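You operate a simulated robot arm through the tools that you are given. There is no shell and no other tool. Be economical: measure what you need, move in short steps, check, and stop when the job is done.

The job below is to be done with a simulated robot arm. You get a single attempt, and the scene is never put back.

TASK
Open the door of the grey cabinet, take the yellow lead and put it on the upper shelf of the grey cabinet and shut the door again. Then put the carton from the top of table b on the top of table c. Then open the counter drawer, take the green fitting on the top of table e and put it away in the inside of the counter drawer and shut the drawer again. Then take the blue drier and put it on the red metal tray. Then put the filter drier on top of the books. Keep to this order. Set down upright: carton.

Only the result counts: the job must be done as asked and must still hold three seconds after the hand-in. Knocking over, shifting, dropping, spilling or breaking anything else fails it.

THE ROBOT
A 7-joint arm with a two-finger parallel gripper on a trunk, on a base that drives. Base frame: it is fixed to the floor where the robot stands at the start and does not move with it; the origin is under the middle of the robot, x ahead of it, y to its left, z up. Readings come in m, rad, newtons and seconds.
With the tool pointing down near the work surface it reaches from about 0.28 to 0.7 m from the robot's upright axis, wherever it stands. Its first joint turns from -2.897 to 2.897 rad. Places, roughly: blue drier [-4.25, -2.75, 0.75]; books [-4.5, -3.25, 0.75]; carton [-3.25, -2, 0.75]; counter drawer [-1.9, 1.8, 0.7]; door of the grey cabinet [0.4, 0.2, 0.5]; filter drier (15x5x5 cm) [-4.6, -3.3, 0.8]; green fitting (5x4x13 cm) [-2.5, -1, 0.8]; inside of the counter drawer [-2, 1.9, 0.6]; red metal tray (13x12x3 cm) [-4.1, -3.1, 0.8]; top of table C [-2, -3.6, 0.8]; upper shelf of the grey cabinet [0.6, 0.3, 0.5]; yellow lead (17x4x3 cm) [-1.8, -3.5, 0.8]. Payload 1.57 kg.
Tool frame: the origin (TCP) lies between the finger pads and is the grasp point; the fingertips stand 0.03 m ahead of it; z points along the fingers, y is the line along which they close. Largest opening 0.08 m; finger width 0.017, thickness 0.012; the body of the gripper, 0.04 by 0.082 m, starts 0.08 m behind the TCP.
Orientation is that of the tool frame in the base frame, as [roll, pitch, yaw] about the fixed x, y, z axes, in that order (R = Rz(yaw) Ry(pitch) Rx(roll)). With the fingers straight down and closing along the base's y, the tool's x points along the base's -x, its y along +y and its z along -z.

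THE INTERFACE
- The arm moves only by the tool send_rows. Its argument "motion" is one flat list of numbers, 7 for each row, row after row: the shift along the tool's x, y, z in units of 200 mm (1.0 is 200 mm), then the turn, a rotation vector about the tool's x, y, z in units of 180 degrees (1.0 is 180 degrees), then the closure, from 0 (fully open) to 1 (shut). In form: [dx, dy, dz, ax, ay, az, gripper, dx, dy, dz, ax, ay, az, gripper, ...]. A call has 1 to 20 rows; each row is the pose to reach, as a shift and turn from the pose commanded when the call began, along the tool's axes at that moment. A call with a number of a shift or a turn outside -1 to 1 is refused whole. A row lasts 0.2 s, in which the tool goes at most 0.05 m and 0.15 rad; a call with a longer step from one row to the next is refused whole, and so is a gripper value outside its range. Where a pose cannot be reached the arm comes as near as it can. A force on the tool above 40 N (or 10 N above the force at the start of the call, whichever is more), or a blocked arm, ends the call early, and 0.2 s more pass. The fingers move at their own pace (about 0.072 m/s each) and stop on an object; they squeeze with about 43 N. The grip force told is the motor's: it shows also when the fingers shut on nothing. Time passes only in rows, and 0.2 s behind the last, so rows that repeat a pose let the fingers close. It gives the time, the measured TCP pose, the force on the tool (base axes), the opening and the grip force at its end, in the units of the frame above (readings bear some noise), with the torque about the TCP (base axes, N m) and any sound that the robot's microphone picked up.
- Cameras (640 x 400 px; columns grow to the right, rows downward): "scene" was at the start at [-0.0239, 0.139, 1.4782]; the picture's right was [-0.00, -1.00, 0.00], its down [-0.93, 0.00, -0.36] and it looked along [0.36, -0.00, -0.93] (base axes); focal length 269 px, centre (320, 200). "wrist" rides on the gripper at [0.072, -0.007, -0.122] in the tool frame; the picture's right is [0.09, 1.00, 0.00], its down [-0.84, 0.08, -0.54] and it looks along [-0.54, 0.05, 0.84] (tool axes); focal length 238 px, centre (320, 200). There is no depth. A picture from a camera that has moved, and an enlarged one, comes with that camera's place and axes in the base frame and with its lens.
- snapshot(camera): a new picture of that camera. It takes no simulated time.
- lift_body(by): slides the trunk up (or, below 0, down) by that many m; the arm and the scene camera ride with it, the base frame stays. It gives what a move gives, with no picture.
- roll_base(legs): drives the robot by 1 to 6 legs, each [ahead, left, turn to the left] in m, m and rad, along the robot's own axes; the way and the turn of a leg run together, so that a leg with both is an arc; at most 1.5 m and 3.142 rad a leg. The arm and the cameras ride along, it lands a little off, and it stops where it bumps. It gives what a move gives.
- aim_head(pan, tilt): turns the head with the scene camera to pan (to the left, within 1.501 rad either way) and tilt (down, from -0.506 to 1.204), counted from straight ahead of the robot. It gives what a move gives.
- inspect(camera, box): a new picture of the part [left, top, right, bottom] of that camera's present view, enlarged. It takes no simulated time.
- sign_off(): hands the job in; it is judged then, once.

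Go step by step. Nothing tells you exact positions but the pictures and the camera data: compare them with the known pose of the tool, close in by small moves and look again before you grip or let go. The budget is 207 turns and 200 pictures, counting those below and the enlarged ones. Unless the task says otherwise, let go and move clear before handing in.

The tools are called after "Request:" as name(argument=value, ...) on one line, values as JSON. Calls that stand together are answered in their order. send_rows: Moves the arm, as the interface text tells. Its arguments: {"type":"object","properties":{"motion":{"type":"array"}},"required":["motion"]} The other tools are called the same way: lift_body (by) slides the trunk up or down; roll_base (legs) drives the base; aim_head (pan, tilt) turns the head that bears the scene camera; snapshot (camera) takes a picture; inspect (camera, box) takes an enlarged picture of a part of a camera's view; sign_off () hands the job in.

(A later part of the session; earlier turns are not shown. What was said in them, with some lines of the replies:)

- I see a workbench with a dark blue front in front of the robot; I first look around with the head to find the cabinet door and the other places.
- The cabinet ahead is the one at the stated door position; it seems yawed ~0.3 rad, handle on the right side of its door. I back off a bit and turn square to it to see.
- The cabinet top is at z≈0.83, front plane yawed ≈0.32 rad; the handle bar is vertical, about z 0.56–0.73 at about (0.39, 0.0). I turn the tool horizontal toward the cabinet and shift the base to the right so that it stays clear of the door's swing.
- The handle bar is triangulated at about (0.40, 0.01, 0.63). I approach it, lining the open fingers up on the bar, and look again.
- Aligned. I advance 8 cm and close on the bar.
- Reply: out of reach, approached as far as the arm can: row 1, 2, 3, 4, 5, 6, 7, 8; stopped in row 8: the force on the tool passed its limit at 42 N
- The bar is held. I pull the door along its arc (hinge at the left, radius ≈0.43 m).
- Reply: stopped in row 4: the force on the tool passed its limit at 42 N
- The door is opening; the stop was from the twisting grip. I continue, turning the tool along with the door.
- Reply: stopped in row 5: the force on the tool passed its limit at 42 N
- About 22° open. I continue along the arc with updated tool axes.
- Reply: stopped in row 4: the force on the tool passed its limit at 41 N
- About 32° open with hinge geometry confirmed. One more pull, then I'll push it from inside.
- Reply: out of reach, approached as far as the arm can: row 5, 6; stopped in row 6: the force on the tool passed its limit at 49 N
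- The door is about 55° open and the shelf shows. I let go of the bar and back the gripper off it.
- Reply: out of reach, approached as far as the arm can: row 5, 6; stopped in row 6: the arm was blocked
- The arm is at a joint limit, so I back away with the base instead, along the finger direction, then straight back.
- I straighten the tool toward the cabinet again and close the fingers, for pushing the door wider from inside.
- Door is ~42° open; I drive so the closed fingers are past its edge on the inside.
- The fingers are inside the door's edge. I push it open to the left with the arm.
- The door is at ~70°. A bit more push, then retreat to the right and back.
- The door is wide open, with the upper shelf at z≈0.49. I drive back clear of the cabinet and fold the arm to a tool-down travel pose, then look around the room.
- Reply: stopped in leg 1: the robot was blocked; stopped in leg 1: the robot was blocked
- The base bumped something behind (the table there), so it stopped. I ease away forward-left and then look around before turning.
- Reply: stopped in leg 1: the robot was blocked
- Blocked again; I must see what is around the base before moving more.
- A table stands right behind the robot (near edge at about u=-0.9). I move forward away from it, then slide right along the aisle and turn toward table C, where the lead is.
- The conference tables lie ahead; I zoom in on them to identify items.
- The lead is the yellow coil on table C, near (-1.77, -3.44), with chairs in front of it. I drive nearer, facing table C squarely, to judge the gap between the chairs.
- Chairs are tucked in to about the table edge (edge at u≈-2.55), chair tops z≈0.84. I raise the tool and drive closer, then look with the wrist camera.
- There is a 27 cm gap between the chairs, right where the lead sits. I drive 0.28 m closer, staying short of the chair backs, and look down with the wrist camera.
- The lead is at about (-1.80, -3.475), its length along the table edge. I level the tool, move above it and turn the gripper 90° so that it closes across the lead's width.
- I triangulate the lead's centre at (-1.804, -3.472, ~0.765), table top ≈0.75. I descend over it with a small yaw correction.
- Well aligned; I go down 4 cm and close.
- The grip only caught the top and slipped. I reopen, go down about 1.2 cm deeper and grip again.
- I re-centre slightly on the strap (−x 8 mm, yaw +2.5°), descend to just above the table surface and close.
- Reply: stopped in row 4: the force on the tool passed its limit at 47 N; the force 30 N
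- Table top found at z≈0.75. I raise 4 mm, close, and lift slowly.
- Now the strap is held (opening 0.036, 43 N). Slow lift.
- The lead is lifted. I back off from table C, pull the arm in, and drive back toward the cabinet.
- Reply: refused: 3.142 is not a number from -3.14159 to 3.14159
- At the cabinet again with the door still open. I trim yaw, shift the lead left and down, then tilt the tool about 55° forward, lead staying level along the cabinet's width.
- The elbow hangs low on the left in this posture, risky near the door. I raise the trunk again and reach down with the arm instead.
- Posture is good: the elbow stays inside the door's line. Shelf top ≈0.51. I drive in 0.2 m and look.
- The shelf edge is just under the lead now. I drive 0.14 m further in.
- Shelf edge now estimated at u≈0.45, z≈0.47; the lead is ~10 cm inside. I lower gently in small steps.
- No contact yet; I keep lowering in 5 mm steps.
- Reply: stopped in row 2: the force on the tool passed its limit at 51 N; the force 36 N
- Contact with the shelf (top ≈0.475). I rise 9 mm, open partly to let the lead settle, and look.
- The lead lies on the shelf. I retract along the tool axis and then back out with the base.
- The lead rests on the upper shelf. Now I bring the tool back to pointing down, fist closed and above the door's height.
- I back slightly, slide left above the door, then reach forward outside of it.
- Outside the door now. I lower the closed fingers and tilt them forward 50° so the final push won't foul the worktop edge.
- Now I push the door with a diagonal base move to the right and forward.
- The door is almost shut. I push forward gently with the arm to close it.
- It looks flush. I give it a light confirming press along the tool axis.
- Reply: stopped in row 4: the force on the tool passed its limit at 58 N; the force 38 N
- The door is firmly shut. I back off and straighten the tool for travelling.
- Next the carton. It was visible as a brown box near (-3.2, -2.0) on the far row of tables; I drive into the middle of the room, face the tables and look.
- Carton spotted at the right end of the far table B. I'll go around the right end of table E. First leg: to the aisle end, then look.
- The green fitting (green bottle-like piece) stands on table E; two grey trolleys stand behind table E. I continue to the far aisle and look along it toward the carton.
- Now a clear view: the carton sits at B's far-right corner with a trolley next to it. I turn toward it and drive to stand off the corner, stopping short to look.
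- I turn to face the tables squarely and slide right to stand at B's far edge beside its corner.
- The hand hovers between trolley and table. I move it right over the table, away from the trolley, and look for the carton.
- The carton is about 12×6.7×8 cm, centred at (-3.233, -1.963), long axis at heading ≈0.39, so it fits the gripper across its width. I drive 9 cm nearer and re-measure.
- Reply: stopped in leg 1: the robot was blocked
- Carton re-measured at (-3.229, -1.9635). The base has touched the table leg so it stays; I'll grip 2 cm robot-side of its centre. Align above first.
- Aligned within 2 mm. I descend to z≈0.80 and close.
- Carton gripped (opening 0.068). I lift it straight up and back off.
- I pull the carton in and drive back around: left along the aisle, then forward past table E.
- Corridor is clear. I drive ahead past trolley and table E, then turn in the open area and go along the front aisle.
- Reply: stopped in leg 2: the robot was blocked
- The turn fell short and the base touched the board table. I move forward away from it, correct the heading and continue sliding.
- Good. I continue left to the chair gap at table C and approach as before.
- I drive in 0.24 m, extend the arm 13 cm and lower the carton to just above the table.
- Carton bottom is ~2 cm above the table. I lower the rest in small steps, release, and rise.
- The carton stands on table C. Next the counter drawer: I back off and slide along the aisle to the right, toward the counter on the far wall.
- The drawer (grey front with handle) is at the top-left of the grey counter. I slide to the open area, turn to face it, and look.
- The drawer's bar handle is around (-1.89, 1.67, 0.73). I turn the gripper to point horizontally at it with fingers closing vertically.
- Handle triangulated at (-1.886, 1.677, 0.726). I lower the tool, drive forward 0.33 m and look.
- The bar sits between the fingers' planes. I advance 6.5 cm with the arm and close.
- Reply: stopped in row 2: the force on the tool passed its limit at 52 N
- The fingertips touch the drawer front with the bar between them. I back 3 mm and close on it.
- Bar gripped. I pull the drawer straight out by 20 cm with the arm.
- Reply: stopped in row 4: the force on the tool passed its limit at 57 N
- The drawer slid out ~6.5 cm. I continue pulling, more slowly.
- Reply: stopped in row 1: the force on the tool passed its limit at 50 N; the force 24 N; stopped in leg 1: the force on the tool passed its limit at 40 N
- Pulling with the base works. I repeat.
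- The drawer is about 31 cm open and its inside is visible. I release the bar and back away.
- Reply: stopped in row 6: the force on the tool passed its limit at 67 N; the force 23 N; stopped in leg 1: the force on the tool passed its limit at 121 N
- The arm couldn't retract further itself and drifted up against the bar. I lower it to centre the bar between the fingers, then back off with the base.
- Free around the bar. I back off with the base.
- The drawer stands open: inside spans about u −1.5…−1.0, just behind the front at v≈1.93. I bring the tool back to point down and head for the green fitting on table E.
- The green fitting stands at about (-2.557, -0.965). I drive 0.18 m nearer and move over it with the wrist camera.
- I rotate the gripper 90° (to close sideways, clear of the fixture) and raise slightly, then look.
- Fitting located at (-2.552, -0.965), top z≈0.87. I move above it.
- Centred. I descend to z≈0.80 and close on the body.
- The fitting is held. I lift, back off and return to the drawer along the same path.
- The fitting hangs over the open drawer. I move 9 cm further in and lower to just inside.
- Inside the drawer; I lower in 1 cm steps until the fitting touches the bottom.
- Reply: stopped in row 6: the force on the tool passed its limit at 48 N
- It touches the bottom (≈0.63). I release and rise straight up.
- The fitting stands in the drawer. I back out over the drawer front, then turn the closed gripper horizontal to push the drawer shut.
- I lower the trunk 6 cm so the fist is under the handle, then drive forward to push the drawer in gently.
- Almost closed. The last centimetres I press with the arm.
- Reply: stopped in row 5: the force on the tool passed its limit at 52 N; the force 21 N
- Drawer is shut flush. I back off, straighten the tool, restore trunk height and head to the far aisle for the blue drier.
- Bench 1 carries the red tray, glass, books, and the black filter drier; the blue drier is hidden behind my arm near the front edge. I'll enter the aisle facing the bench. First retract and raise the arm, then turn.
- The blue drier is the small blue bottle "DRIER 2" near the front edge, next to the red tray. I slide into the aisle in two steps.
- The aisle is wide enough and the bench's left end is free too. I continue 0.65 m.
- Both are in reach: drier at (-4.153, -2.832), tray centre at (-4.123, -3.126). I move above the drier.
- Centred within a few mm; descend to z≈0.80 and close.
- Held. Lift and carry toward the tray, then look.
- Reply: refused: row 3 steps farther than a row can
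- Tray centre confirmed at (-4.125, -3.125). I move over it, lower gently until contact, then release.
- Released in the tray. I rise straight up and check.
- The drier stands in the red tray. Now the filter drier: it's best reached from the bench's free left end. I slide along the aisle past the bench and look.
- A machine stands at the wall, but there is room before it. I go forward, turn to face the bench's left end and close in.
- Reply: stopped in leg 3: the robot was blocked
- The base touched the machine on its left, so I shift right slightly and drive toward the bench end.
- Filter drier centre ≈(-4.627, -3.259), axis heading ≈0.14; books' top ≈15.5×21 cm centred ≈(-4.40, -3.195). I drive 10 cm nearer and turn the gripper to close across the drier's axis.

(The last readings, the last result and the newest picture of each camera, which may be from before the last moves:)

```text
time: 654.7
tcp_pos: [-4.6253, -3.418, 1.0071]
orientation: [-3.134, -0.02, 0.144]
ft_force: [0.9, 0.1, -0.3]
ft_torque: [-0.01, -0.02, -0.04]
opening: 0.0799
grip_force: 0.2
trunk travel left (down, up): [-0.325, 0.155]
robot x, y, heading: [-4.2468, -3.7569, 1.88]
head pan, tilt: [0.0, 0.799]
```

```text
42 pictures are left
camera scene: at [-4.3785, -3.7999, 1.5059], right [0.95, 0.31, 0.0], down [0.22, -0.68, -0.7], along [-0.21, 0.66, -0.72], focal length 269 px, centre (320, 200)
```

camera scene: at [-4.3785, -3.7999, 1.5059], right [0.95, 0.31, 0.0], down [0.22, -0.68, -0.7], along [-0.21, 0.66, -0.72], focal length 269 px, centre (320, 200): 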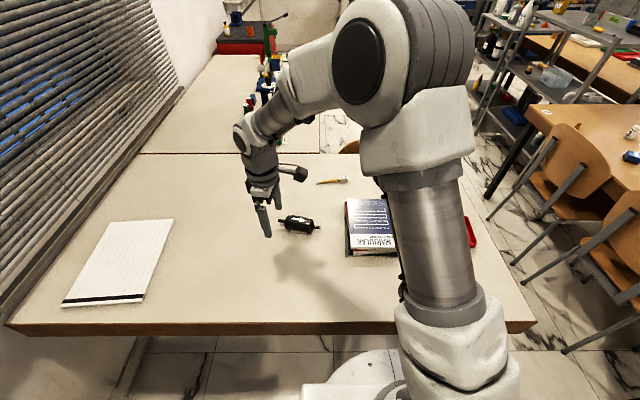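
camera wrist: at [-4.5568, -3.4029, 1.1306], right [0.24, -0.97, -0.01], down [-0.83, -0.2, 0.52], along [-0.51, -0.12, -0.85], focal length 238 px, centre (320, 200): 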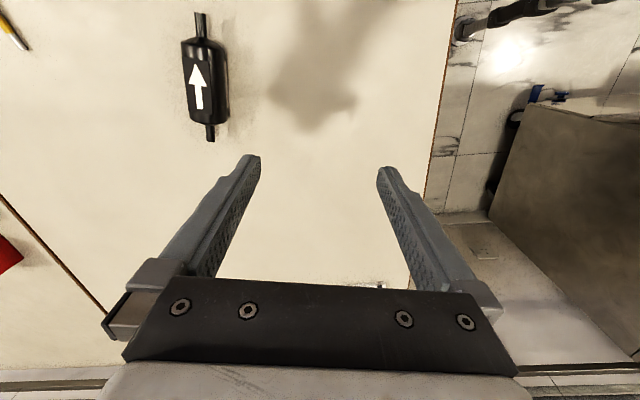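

I move above the drier and partway down, then check.

Request:
send_rows(motion=[0.024, -0.155, 0.1, 0, 0, 0.01, 0, 0.048, -0.31, 0.2, 0, 0, 0.01, 0, 0.072, -0.465, 0.32, 0, 0, 0.01, 0, 0.096, -0.62, 0.45, 0, 0, 0.01, 0, 0.12, -0.775, 0.6, 0, 0, 0.01, 0])

Request:
snapshot(camera="wrist")

Request:
inspect(camera="scene", box=[230, 150, 430, 275])

```text
time: 655.9
tcp_pos: [-4.6215, -3.2616, 0.8877]
orientation: [-3.134, -0.022, 0.112]
ft_force: [-0.2, -0.7, 0.3]
ft_torque: [-0.03, -0.01, -0.02]
opening: 0.0799
grip_force: 0.0
trunk travel left (down, up): [-0.325, 0.155]
robot x, y, heading: [-4.2457, -3.7564, 1.879]
head pan, tilt: [0.0, 0.799]
```

```text
41 pictures are left
camera wrist: at [-4.5533, -3.2481, 1.0122], right [0.2, -0.98, -0.01], down [-0.83, -0.18, 0.52], along [-0.51, -0.1, -0.85], focal length 238 px, centre (320, 200)
```

wrist: 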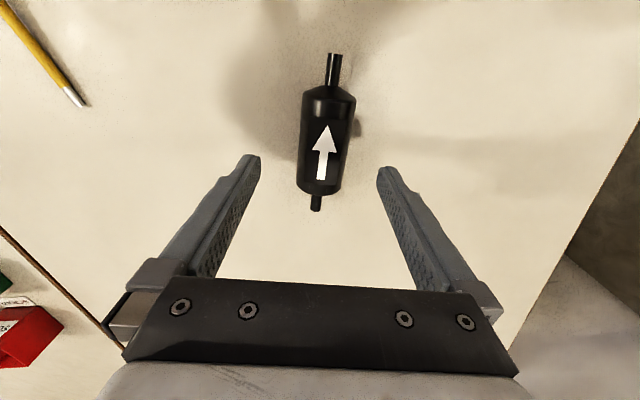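

```text
3.20 times, centred on (330, 212) of scene
camera zoom: at [-4.3785, -3.8, 1.5059], right [0.95, 0.31, 0.0], down [0.22, -0.68, -0.7], along [-0.21, 0.66, -0.72], focal length 861 px, centre (288, 160)
```

zoom: 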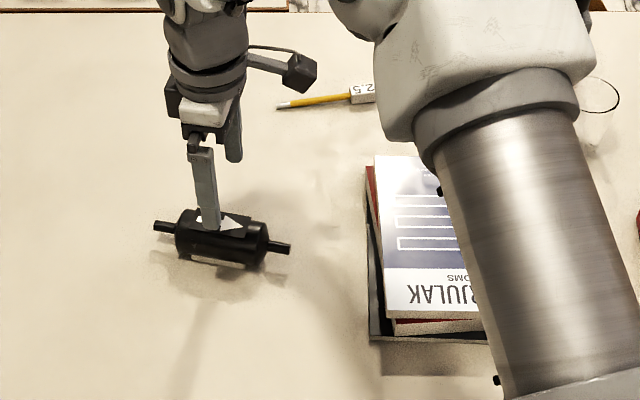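

Aligned. Descend and close.

Request:
send_rows(motion=[0, 0.022, 0.13, 0, 0, 0, 0, 0, 0.022, 0.27, 0, 0, 0, 0, 0, 0.022, 0.4, 0, 0, 0, 0, 0, 0.022, 0.5, 0, 0, 0, 0, 0, 0.022, 0.5, 0, 0, 0, 1, 0, 0.022, 0.5, 0, 0, 0, 1, 0, 0.022, 0.5, 0, 0, 0, 1, 0, 0.022, 0.5, 0, 0, 0, 1])

Request:
snapshot(camera="wrist")

```text
time: 657.0
tcp_pos: [-4.6214, -3.2651, 0.7948]
orientation: [-3.132, -0.017, 0.112]
ft_force: [0.3, -7.1, 13.6]
ft_torque: [-1.28, -0.07, 0.13]
opening: 0.0536
grip_force: 1.9
trunk travel left (down, up): [-0.325, 0.155]
robot x, y, heading: [-4.245, -3.758, 1.882]
head pan, tilt: [0.0, 0.799]
stopped in row 5: the force on the tool passed its limit at 42 N (the readings are from after the stop); the commanded pose is now the measured one
```

```text
39 pictures are left
camera wrist: at [-4.5523, -3.2517, 0.9186], right [0.2, -0.98, -0.01], down [-0.83, -0.18, 0.53], along [-0.52, -0.1, -0.85], focal length 238 px, centre (320, 200)
```

wrist: 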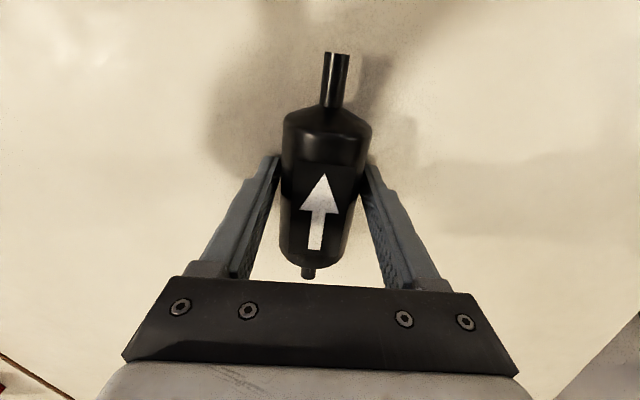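

Request:
send_rows(motion=[0, 0, 0, 0, 0, 0, 1, 0, 0, 0, 0, 0, 0, 1, 0, 0, 0, 0, 0, 0, 1, 0, 0, 0, 0, 0, 0, 1])

Request:
inspect(camera="scene", box=[230, 170, 390, 270])

```text
time: 658.0
tcp_pos: [-4.6216, -3.2653, 0.7951]
orientation: [-3.132, -0.018, 0.112]
ft_force: [-2.2, -14.7, 27.8]
ft_torque: [-1.24, -0.32, -0.17]
opening: 0.0479
grip_force: 43.1
trunk travel left (down, up): [-0.325, 0.155]
robot x, y, heading: [-4.2488, -3.7553, 1.889]
head pan, tilt: [0.0, 0.799]
```

```text
4.00 times, centred on (310, 220) of scene
camera zoom: at [-4.3774, -3.8026, 1.5061], right [0.95, 0.31, 0.0], down [0.22, -0.68, -0.7], along [-0.22, 0.66, -0.72], focal length 1076 px, centre (360, 120)
```

zoom: 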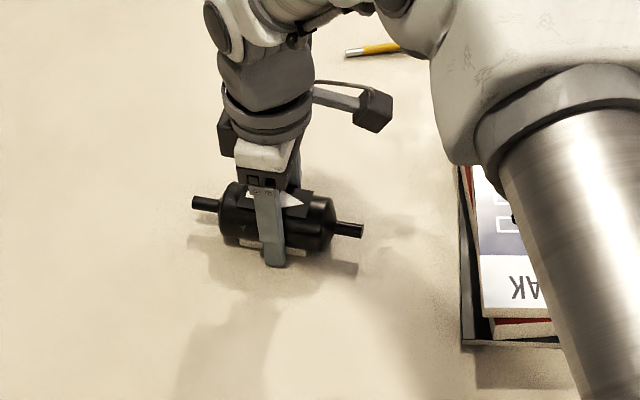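

Gripped (0.048). Lift slowly.

Request:
send_rows(motion=[0, 0, -0.04, 0, 0, 0, 1, 0, 0, -0.1, 0, 0, 0, 1, 0, 0, -0.2, 0, 0, 0, 1, 0, 0, -0.35, 0, 0, 0, 1, 0, 0, -0.5, 0, 0, 0, 1, 0, 0, -0.65, 0, 0, 0, 1])

Request:
snapshot(camera="wrist")

```text
time: 659.4
tcp_pos: [-4.6253, -3.266, 0.9225]
orientation: [-3.136, -0.021, 0.111]
ft_force: [0.5, -0.3, -2.7]
ft_torque: [0.01, -0.01, 0.0]
opening: 0.0474
grip_force: 42.7
trunk travel left (down, up): [-0.325, 0.155]
robot x, y, heading: [-4.2461, -3.7589, 1.885]
head pan, tilt: [0.0, 0.799]
```

```text
37 pictures are left
camera wrist: at [-4.557, -3.2516, 1.0467], right [0.2, -0.98, -0.01], down [-0.83, -0.17, 0.52], along [-0.51, -0.1, -0.85], focal length 238 px, centre (320, 200)
```

wrist: 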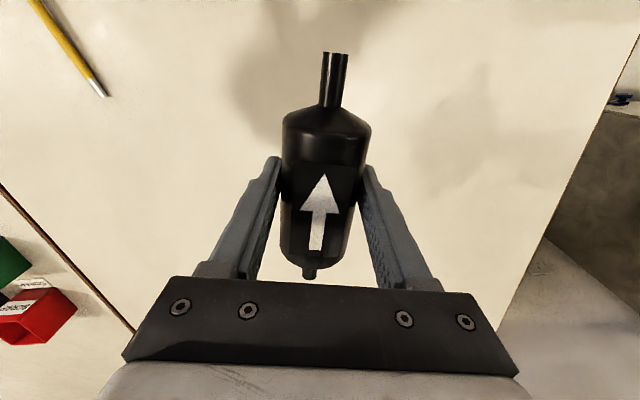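

Lifted. I rotate it to align with the books' long side and look down at the books.

Request:
send_rows(motion=[0, 0, -0.03, 0, 0, 0.0449, 1, 0, 0, -0.06, 0, 0, 0.0898, 1, 0, 0, -0.09, 0, 0, 0.1347, 1, 0, 0, -0.12, 0, 0, 0.1796, 1, 0, 0, -0.15, 0, 0, 0.2245, 1, 0, 0, -0.18, 0, 0, 0.2694, 1, 0, 0, -0.21, 0, 0, 0.3143, 1, 0, 0, -0.24, 0, 0, 0.3592, 1, 0, 0, -0.27, 0, 0, 0.4041, 1, 0, 0, -0.3, 0, 0, 0.449, 1])

Request:
snapshot(camera="wrist")

Request:
snapshot(camera="scene")

```text
time: 661.5
tcp_pos: [-4.6243, -3.2653, 0.9829]
orientation: [-3.121, 0.005, -1.301]
ft_force: [0.4, 0.0, -2.4]
ft_torque: [-0.01, 0.0, 0.01]
opening: 0.0475
grip_force: 43.2
trunk travel left (down, up): [-0.325, 0.155]
robot x, y, heading: [-4.2465, -3.7591, 1.884]
head pan, tilt: [0.0, 0.799]
```

```text
36 pictures are left
camera wrist: at [-4.6016, -3.3339, 1.1051], right [-0.94, -0.35, -0.02], down [-0.31, 0.78, 0.54], along [-0.18, 0.52, -0.84], focal length 238 px, centre (320, 200)
```

wrist: 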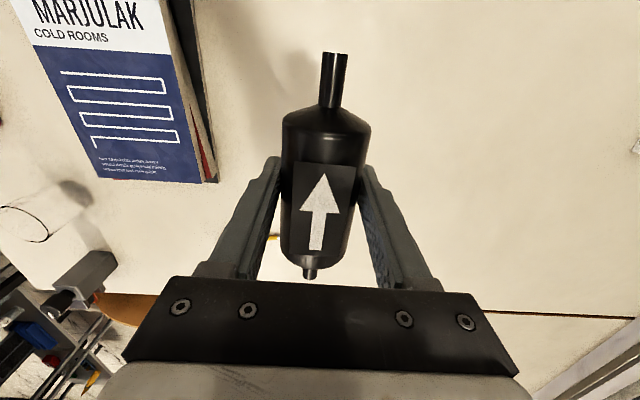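

```text
35 pictures are left
camera scene: at [-4.3787, -3.7998, 1.5059], right [0.95, 0.31, 0.0], down [0.22, -0.68, -0.7], along [-0.21, 0.66, -0.72], focal length 269 px, centre (320, 200)
```

scene: 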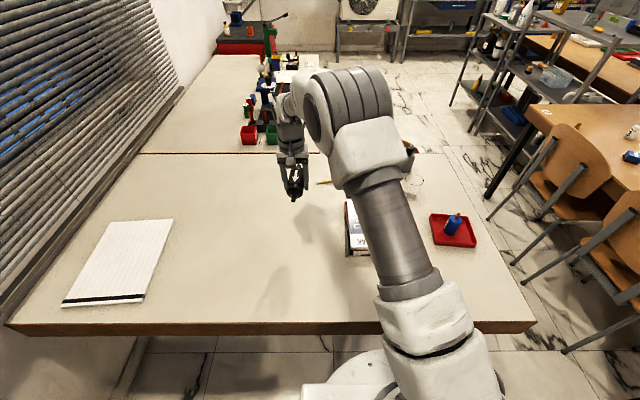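

Books' centre confirmed (-4.396, -3.195), top ≈0.81. I carry the drier over the books.

Request:
send_rows(motion=[0, -0.18, 0, 0, 0, 0, 1, -0.01, -0.36, 0, 0, 0, 0, 1, -0.02, -0.54, 0, 0, 0, 0, 1, -0.02, -0.72, 0, 0, 0, 0, 1, -0.03, -0.9, 0, 0, 0, 0, 1, -0.03, -1.0, 0, 0, 0, 0, 1])

Request:
send_rows(motion=[0, -0.1, 0.1, 0, 0, 0, 1, 0, -0.19, 0.25, 0, 0, 0, 1, 0, -0.19, 0.4, 0, 0, 0, 1])

Request:
snapshot(camera="wrist")

Request:
snapshot(camera="scene")

```text
time: 663.0
tcp_pos: [-4.4319, -3.2076, 0.9876]
orientation: [-3.121, 0.003, -1.299]
ft_force: [-0.2, -0.2, -2.6]
ft_torque: [-0.03, 0.02, -0.04]
opening: 0.0477
grip_force: 42.8
trunk travel left (down, up): [-0.325, 0.155]
robot x, y, heading: [-4.2459, -3.76, 1.887]
head pan, tilt: [0.0, 0.799]
```

```text
time: 663.8
tcp_pos: [-4.3953, -3.1943, 0.9095]
orientation: [-3.122, 0.006, -1.299]
ft_force: [0.9, -0.7, -2.1]
ft_torque: [-0.01, -0.01, -0.01]
opening: 0.0476
grip_force: 42.8
trunk travel left (down, up): [-0.325, 0.155]
robot x, y, heading: [-4.244, -3.7535, 1.879]
head pan, tilt: [0.0, 0.799]
```

```text
34 pictures are left
camera wrist: at [-4.3722, -3.2624, 1.031], right [-0.93, -0.36, -0.02], down [-0.31, 0.78, 0.54], along [-0.18, 0.52, -0.84], focal length 238 px, centre (320, 200)
```

wrist: 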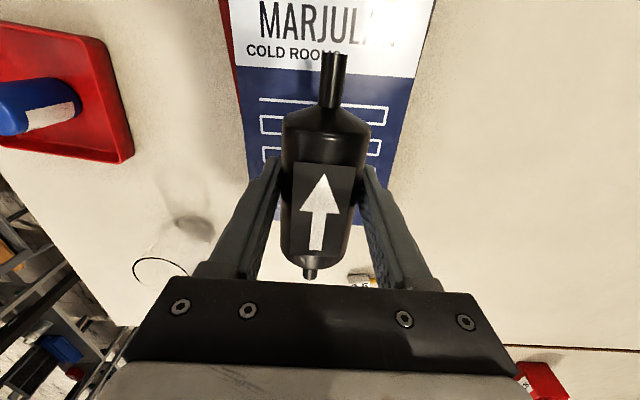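

```text
33 pictures are left
camera scene: at [-4.3785, -3.7997, 1.506], right [0.95, 0.31, 0.0], down [0.22, -0.68, -0.7], along [-0.21, 0.66, -0.72], focal length 269 px, centre (320, 200)
```

scene: 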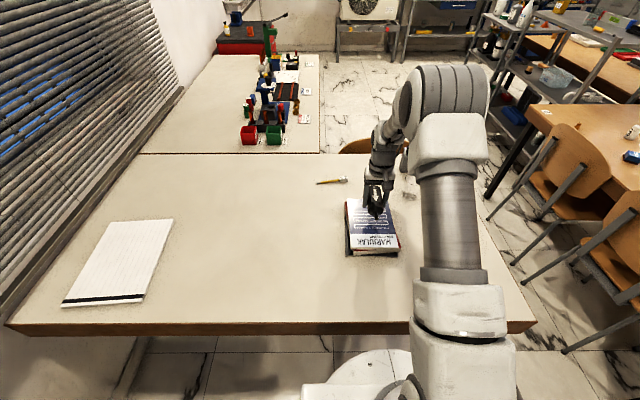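

The drier is above the books' centre. I lower slowly until it touches.

Request:
send_rows(motion=[0, 0, 0.06, 0, 0, 0, 1, 0, 0, 0.12, 0, 0, 0, 1, 0, 0, 0.17, 0, 0, 0, 1, 0, 0, 0.2, 0, 0, 0, 1, 0, 0, 0.22, 0, 0, 0, 1, 0, 0, 0.24, 0, 0, 0, 1, 0, 0, 0.26, 0, 0, 0, 1, 0, 0, 0.28, 0, 0, 0, 1, 0, 0, 0.3, 0, 0, 0, 1, 0, 0, 0.32, 0, 0, 0, 1])

Request:
inspect(camera="scene", box=[310, 160, 450, 270])

```text
time: 666.0
tcp_pos: [-4.3947, -3.1956, 0.8442]
orientation: [-3.12, 0.003, -1.3]
ft_force: [0.2, 0.3, -2.1]
ft_torque: [-0.03, -0.01, 0.0]
opening: 0.0475
grip_force: 43.4
trunk travel left (down, up): [-0.325, 0.155]
robot x, y, heading: [-4.2432, -3.7556, 1.886]
head pan, tilt: [0.0, 0.799]
```

```text
3.64 times, centred on (380, 215) of scene
camera zoom: at [-4.3786, -3.7997, 1.5059], right [0.95, 0.31, 0.0], down [0.22, -0.68, -0.7], along [-0.21, 0.66, -0.72], focal length 978 px, centre (102, 146)
```

zoom: 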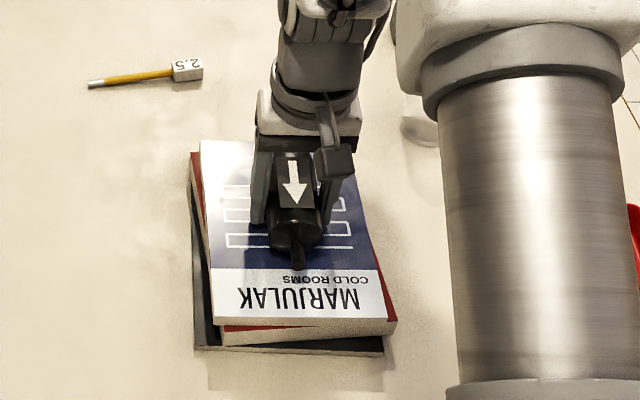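

Request:
send_rows(motion=[0, 0, 0.015, 0, 0, 0, 1, 0, 0, 0.03, 0, 0, 0, 1, 0, 0, 0.045, 0, 0, 0, 1, 0, 0, 0.06, 0, 0, 0, 1, 0, 0, 0.075, 0, 0, 0, 1, 0, 0, 0.09, 0, 0, 0, 1])

Request:
snapshot(camera="wrist")

```text
time: 666.9
tcp_pos: [-4.3936, -3.1949, 0.8391]
orientation: [-3.121, 0.012, -1.298]
ft_force: [3.1, -11.3, 21.8]
ft_torque: [-0.65, 0.57, 0.31]
opening: 0.0475
grip_force: 42.5
trunk travel left (down, up): [-0.325, 0.155]
robot x, y, heading: [-4.2446, -3.7583, 1.881]
head pan, tilt: [0.0, 0.799]
stopped in row 4: the force on the tool passed its limit at 44 N (the readings are from after the stop); the commanded pose is now the measured one
```

```text
31 pictures are left
camera wrist: at [-4.37, -3.2643, 0.9607], right [-0.93, -0.36, -0.02], down [-0.31, 0.78, 0.55], along [-0.18, 0.52, -0.84], focal length 238 px, centre (320, 200)
```

wrist: 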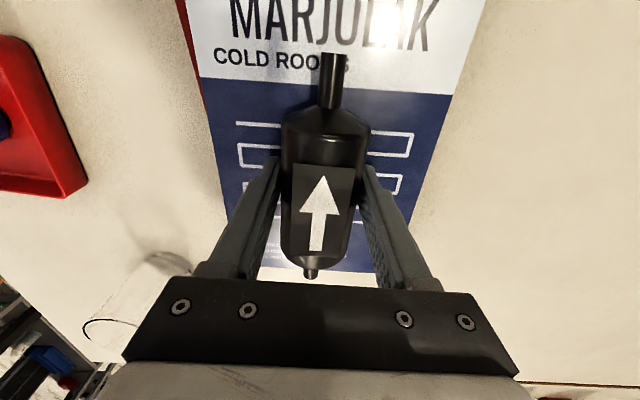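

Contact. I ease up 2 mm and open slowly, then check that it rests steady between the fingers.

Request:
send_rows(motion=[0, 0, -0.01, 0, 0, 0, 0.8, 0, 0, -0.01, 0, 0, 0, 0.4, 0, 0, -0.01, 0, 0, 0, 0.3, 0, 0, -0.01, 0, 0, 0, 0.2, 0, 0, -0.01, 0, 0, 0, 0.2])

Request:
snapshot(camera="wrist")

```text
time: 668.1
tcp_pos: [-4.395, -3.1925, 0.8396]
orientation: [-3.12, 0.015, -1.3]
ft_force: [4.3, 5.2, 7.5]
ft_torque: [0.02, 0.12, -0.11]
opening: 0.0585
grip_force: 0.1
trunk travel left (down, up): [-0.325, 0.155]
robot x, y, heading: [-4.2452, -3.7587, 1.886]
head pan, tilt: [0.0, 0.799]
```

```text
30 pictures are left
camera wrist: at [-4.3707, -3.2617, 0.9608], right [-0.93, -0.35, -0.02], down [-0.31, 0.78, 0.55], along [-0.18, 0.52, -0.83], focal length 238 px, centre (320, 200)
```

wrist: 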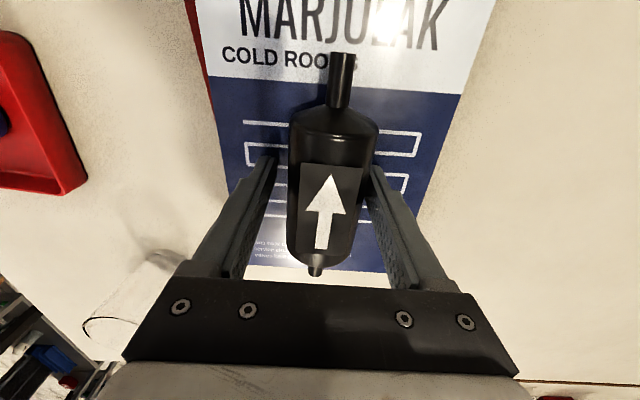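

Request:
send_rows(motion=[0, 0, -0.02, 0, 0, 0, 0.2, 0, 0, -0.04, 0, 0, 0, 0, 0, 0, -0.04, 0, 0, 0, 0, 0, 0, -0.1, 0, 0, 0, 0, 0, 0, -0.2, 0, 0, 0, 0, 0, 0, -0.35, 0, 0, 0, 0, 0, 0, -0.55, 0, 0, 0, 0, 0, 0, -0.75, 0, 0, 0, 0])

Request:
snapshot(camera="wrist")

Request:
inspect(camera="scene", box=[310, 160, 450, 270])

```text
time: 669.9
tcp_pos: [-4.3967, -3.1945, 0.9855]
orientation: [-3.12, 0.008, -1.3]
ft_force: [0.2, 0.2, 0.4]
ft_torque: [0.01, 0.04, 0.01]
opening: 0.0799
grip_force: 0.0
trunk travel left (down, up): [-0.325, 0.155]
robot x, y, heading: [-4.2498, -3.754, 1.887]
head pan, tilt: [0.0, 0.799]
```

```text
29 pictures are left
camera wrist: at [-4.3734, -3.2623, 1.1081], right [-0.93, -0.36, -0.02], down [-0.31, 0.78, 0.55], along [-0.18, 0.52, -0.84], focal length 238 px, centre (320, 200)
```

wrist: 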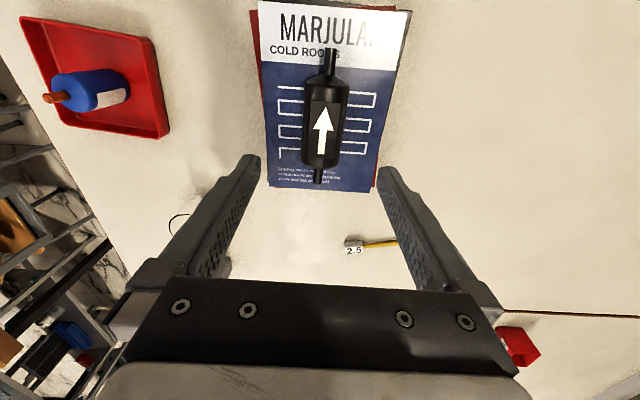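

```text
3.64 times, centred on (380, 215) of scene
camera zoom: at [-4.3785, -3.8, 1.5059], right [0.95, 0.31, 0.0], down [0.22, -0.68, -0.7], along [-0.21, 0.66, -0.72], focal length 978 px, centre (102, 146)
```

zoom: 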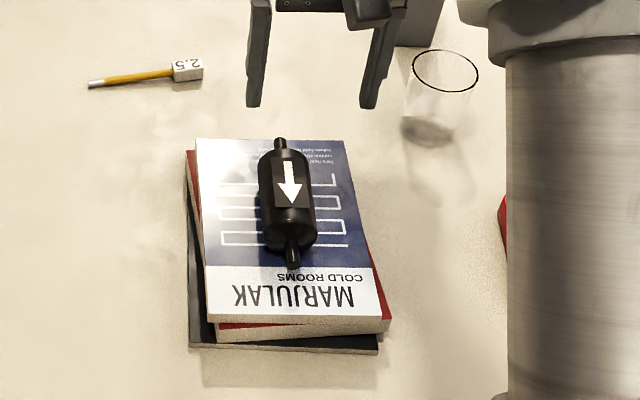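

The filter drier rests on the books. I back the robot off a little and take a last look before handing in.

Request:
roll_base(legs=[[-0.2, 0, 0]])

Request:
snapshot(camera="scene")

```text
time: 671.8
tcp_pos: [-4.3339, -3.3776, 0.9862]
orientation: [-3.12, 0.009, -1.305]
ft_force: [-0.1, -0.5, -0.1]
ft_torque: [0.0, 0.03, 0.0]
opening: 0.08
grip_force: 0.0
trunk travel left (down, up): [-0.325, 0.155]
robot x, y, heading: [-4.1848, -3.9395, 1.881]
head pan, tilt: [0.0, 0.799]
```

```text
27 pictures are left
camera scene: at [-4.3195, -3.9845, 1.5059], right [0.95, 0.3, 0.0], down [0.22, -0.68, -0.7], along [-0.21, 0.66, -0.72], focal length 269 px, centre (320, 200)
```

scene: 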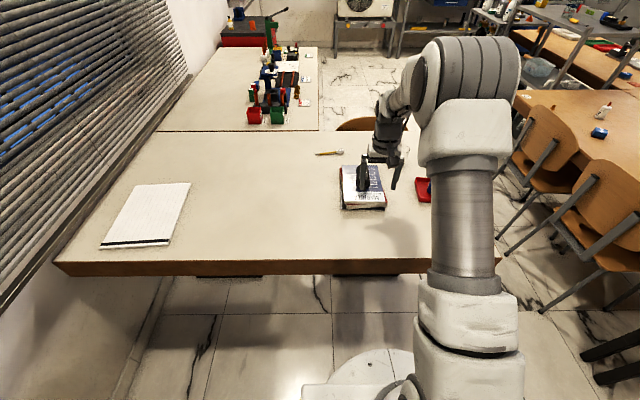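

All five parts are in place: lead on the shelf with the door shut, carton on C, fitting in the shut drawer, blue drier in the tray, filter drier on the books. I hand in.

Request:
sign_off()

```text
The job is handed in.
```

I did all five tasks in the order you asked and handed the job in; I don't have the judge's result.

- **Yellow lead:** it lies on the upper shelf of the grey cabinet, and the door is shut.
- **Carton:** it stands upright on table C.
- **Green fitting:** it stands inside the counter drawer, and the drawer is shut. I couldn't see inside after closing, so it may have tipped over in there.
- **Blue drier:** it stands on the red metal tray.
- **Filter drier:** it lies on top of the books.

The base was blocked a few times while driving, by the table behind the start position, something beside table B (its leg or a chair) and the machine near the books. It stopped each time, and I saw nothing shifted, though I didn't check those spots closely.
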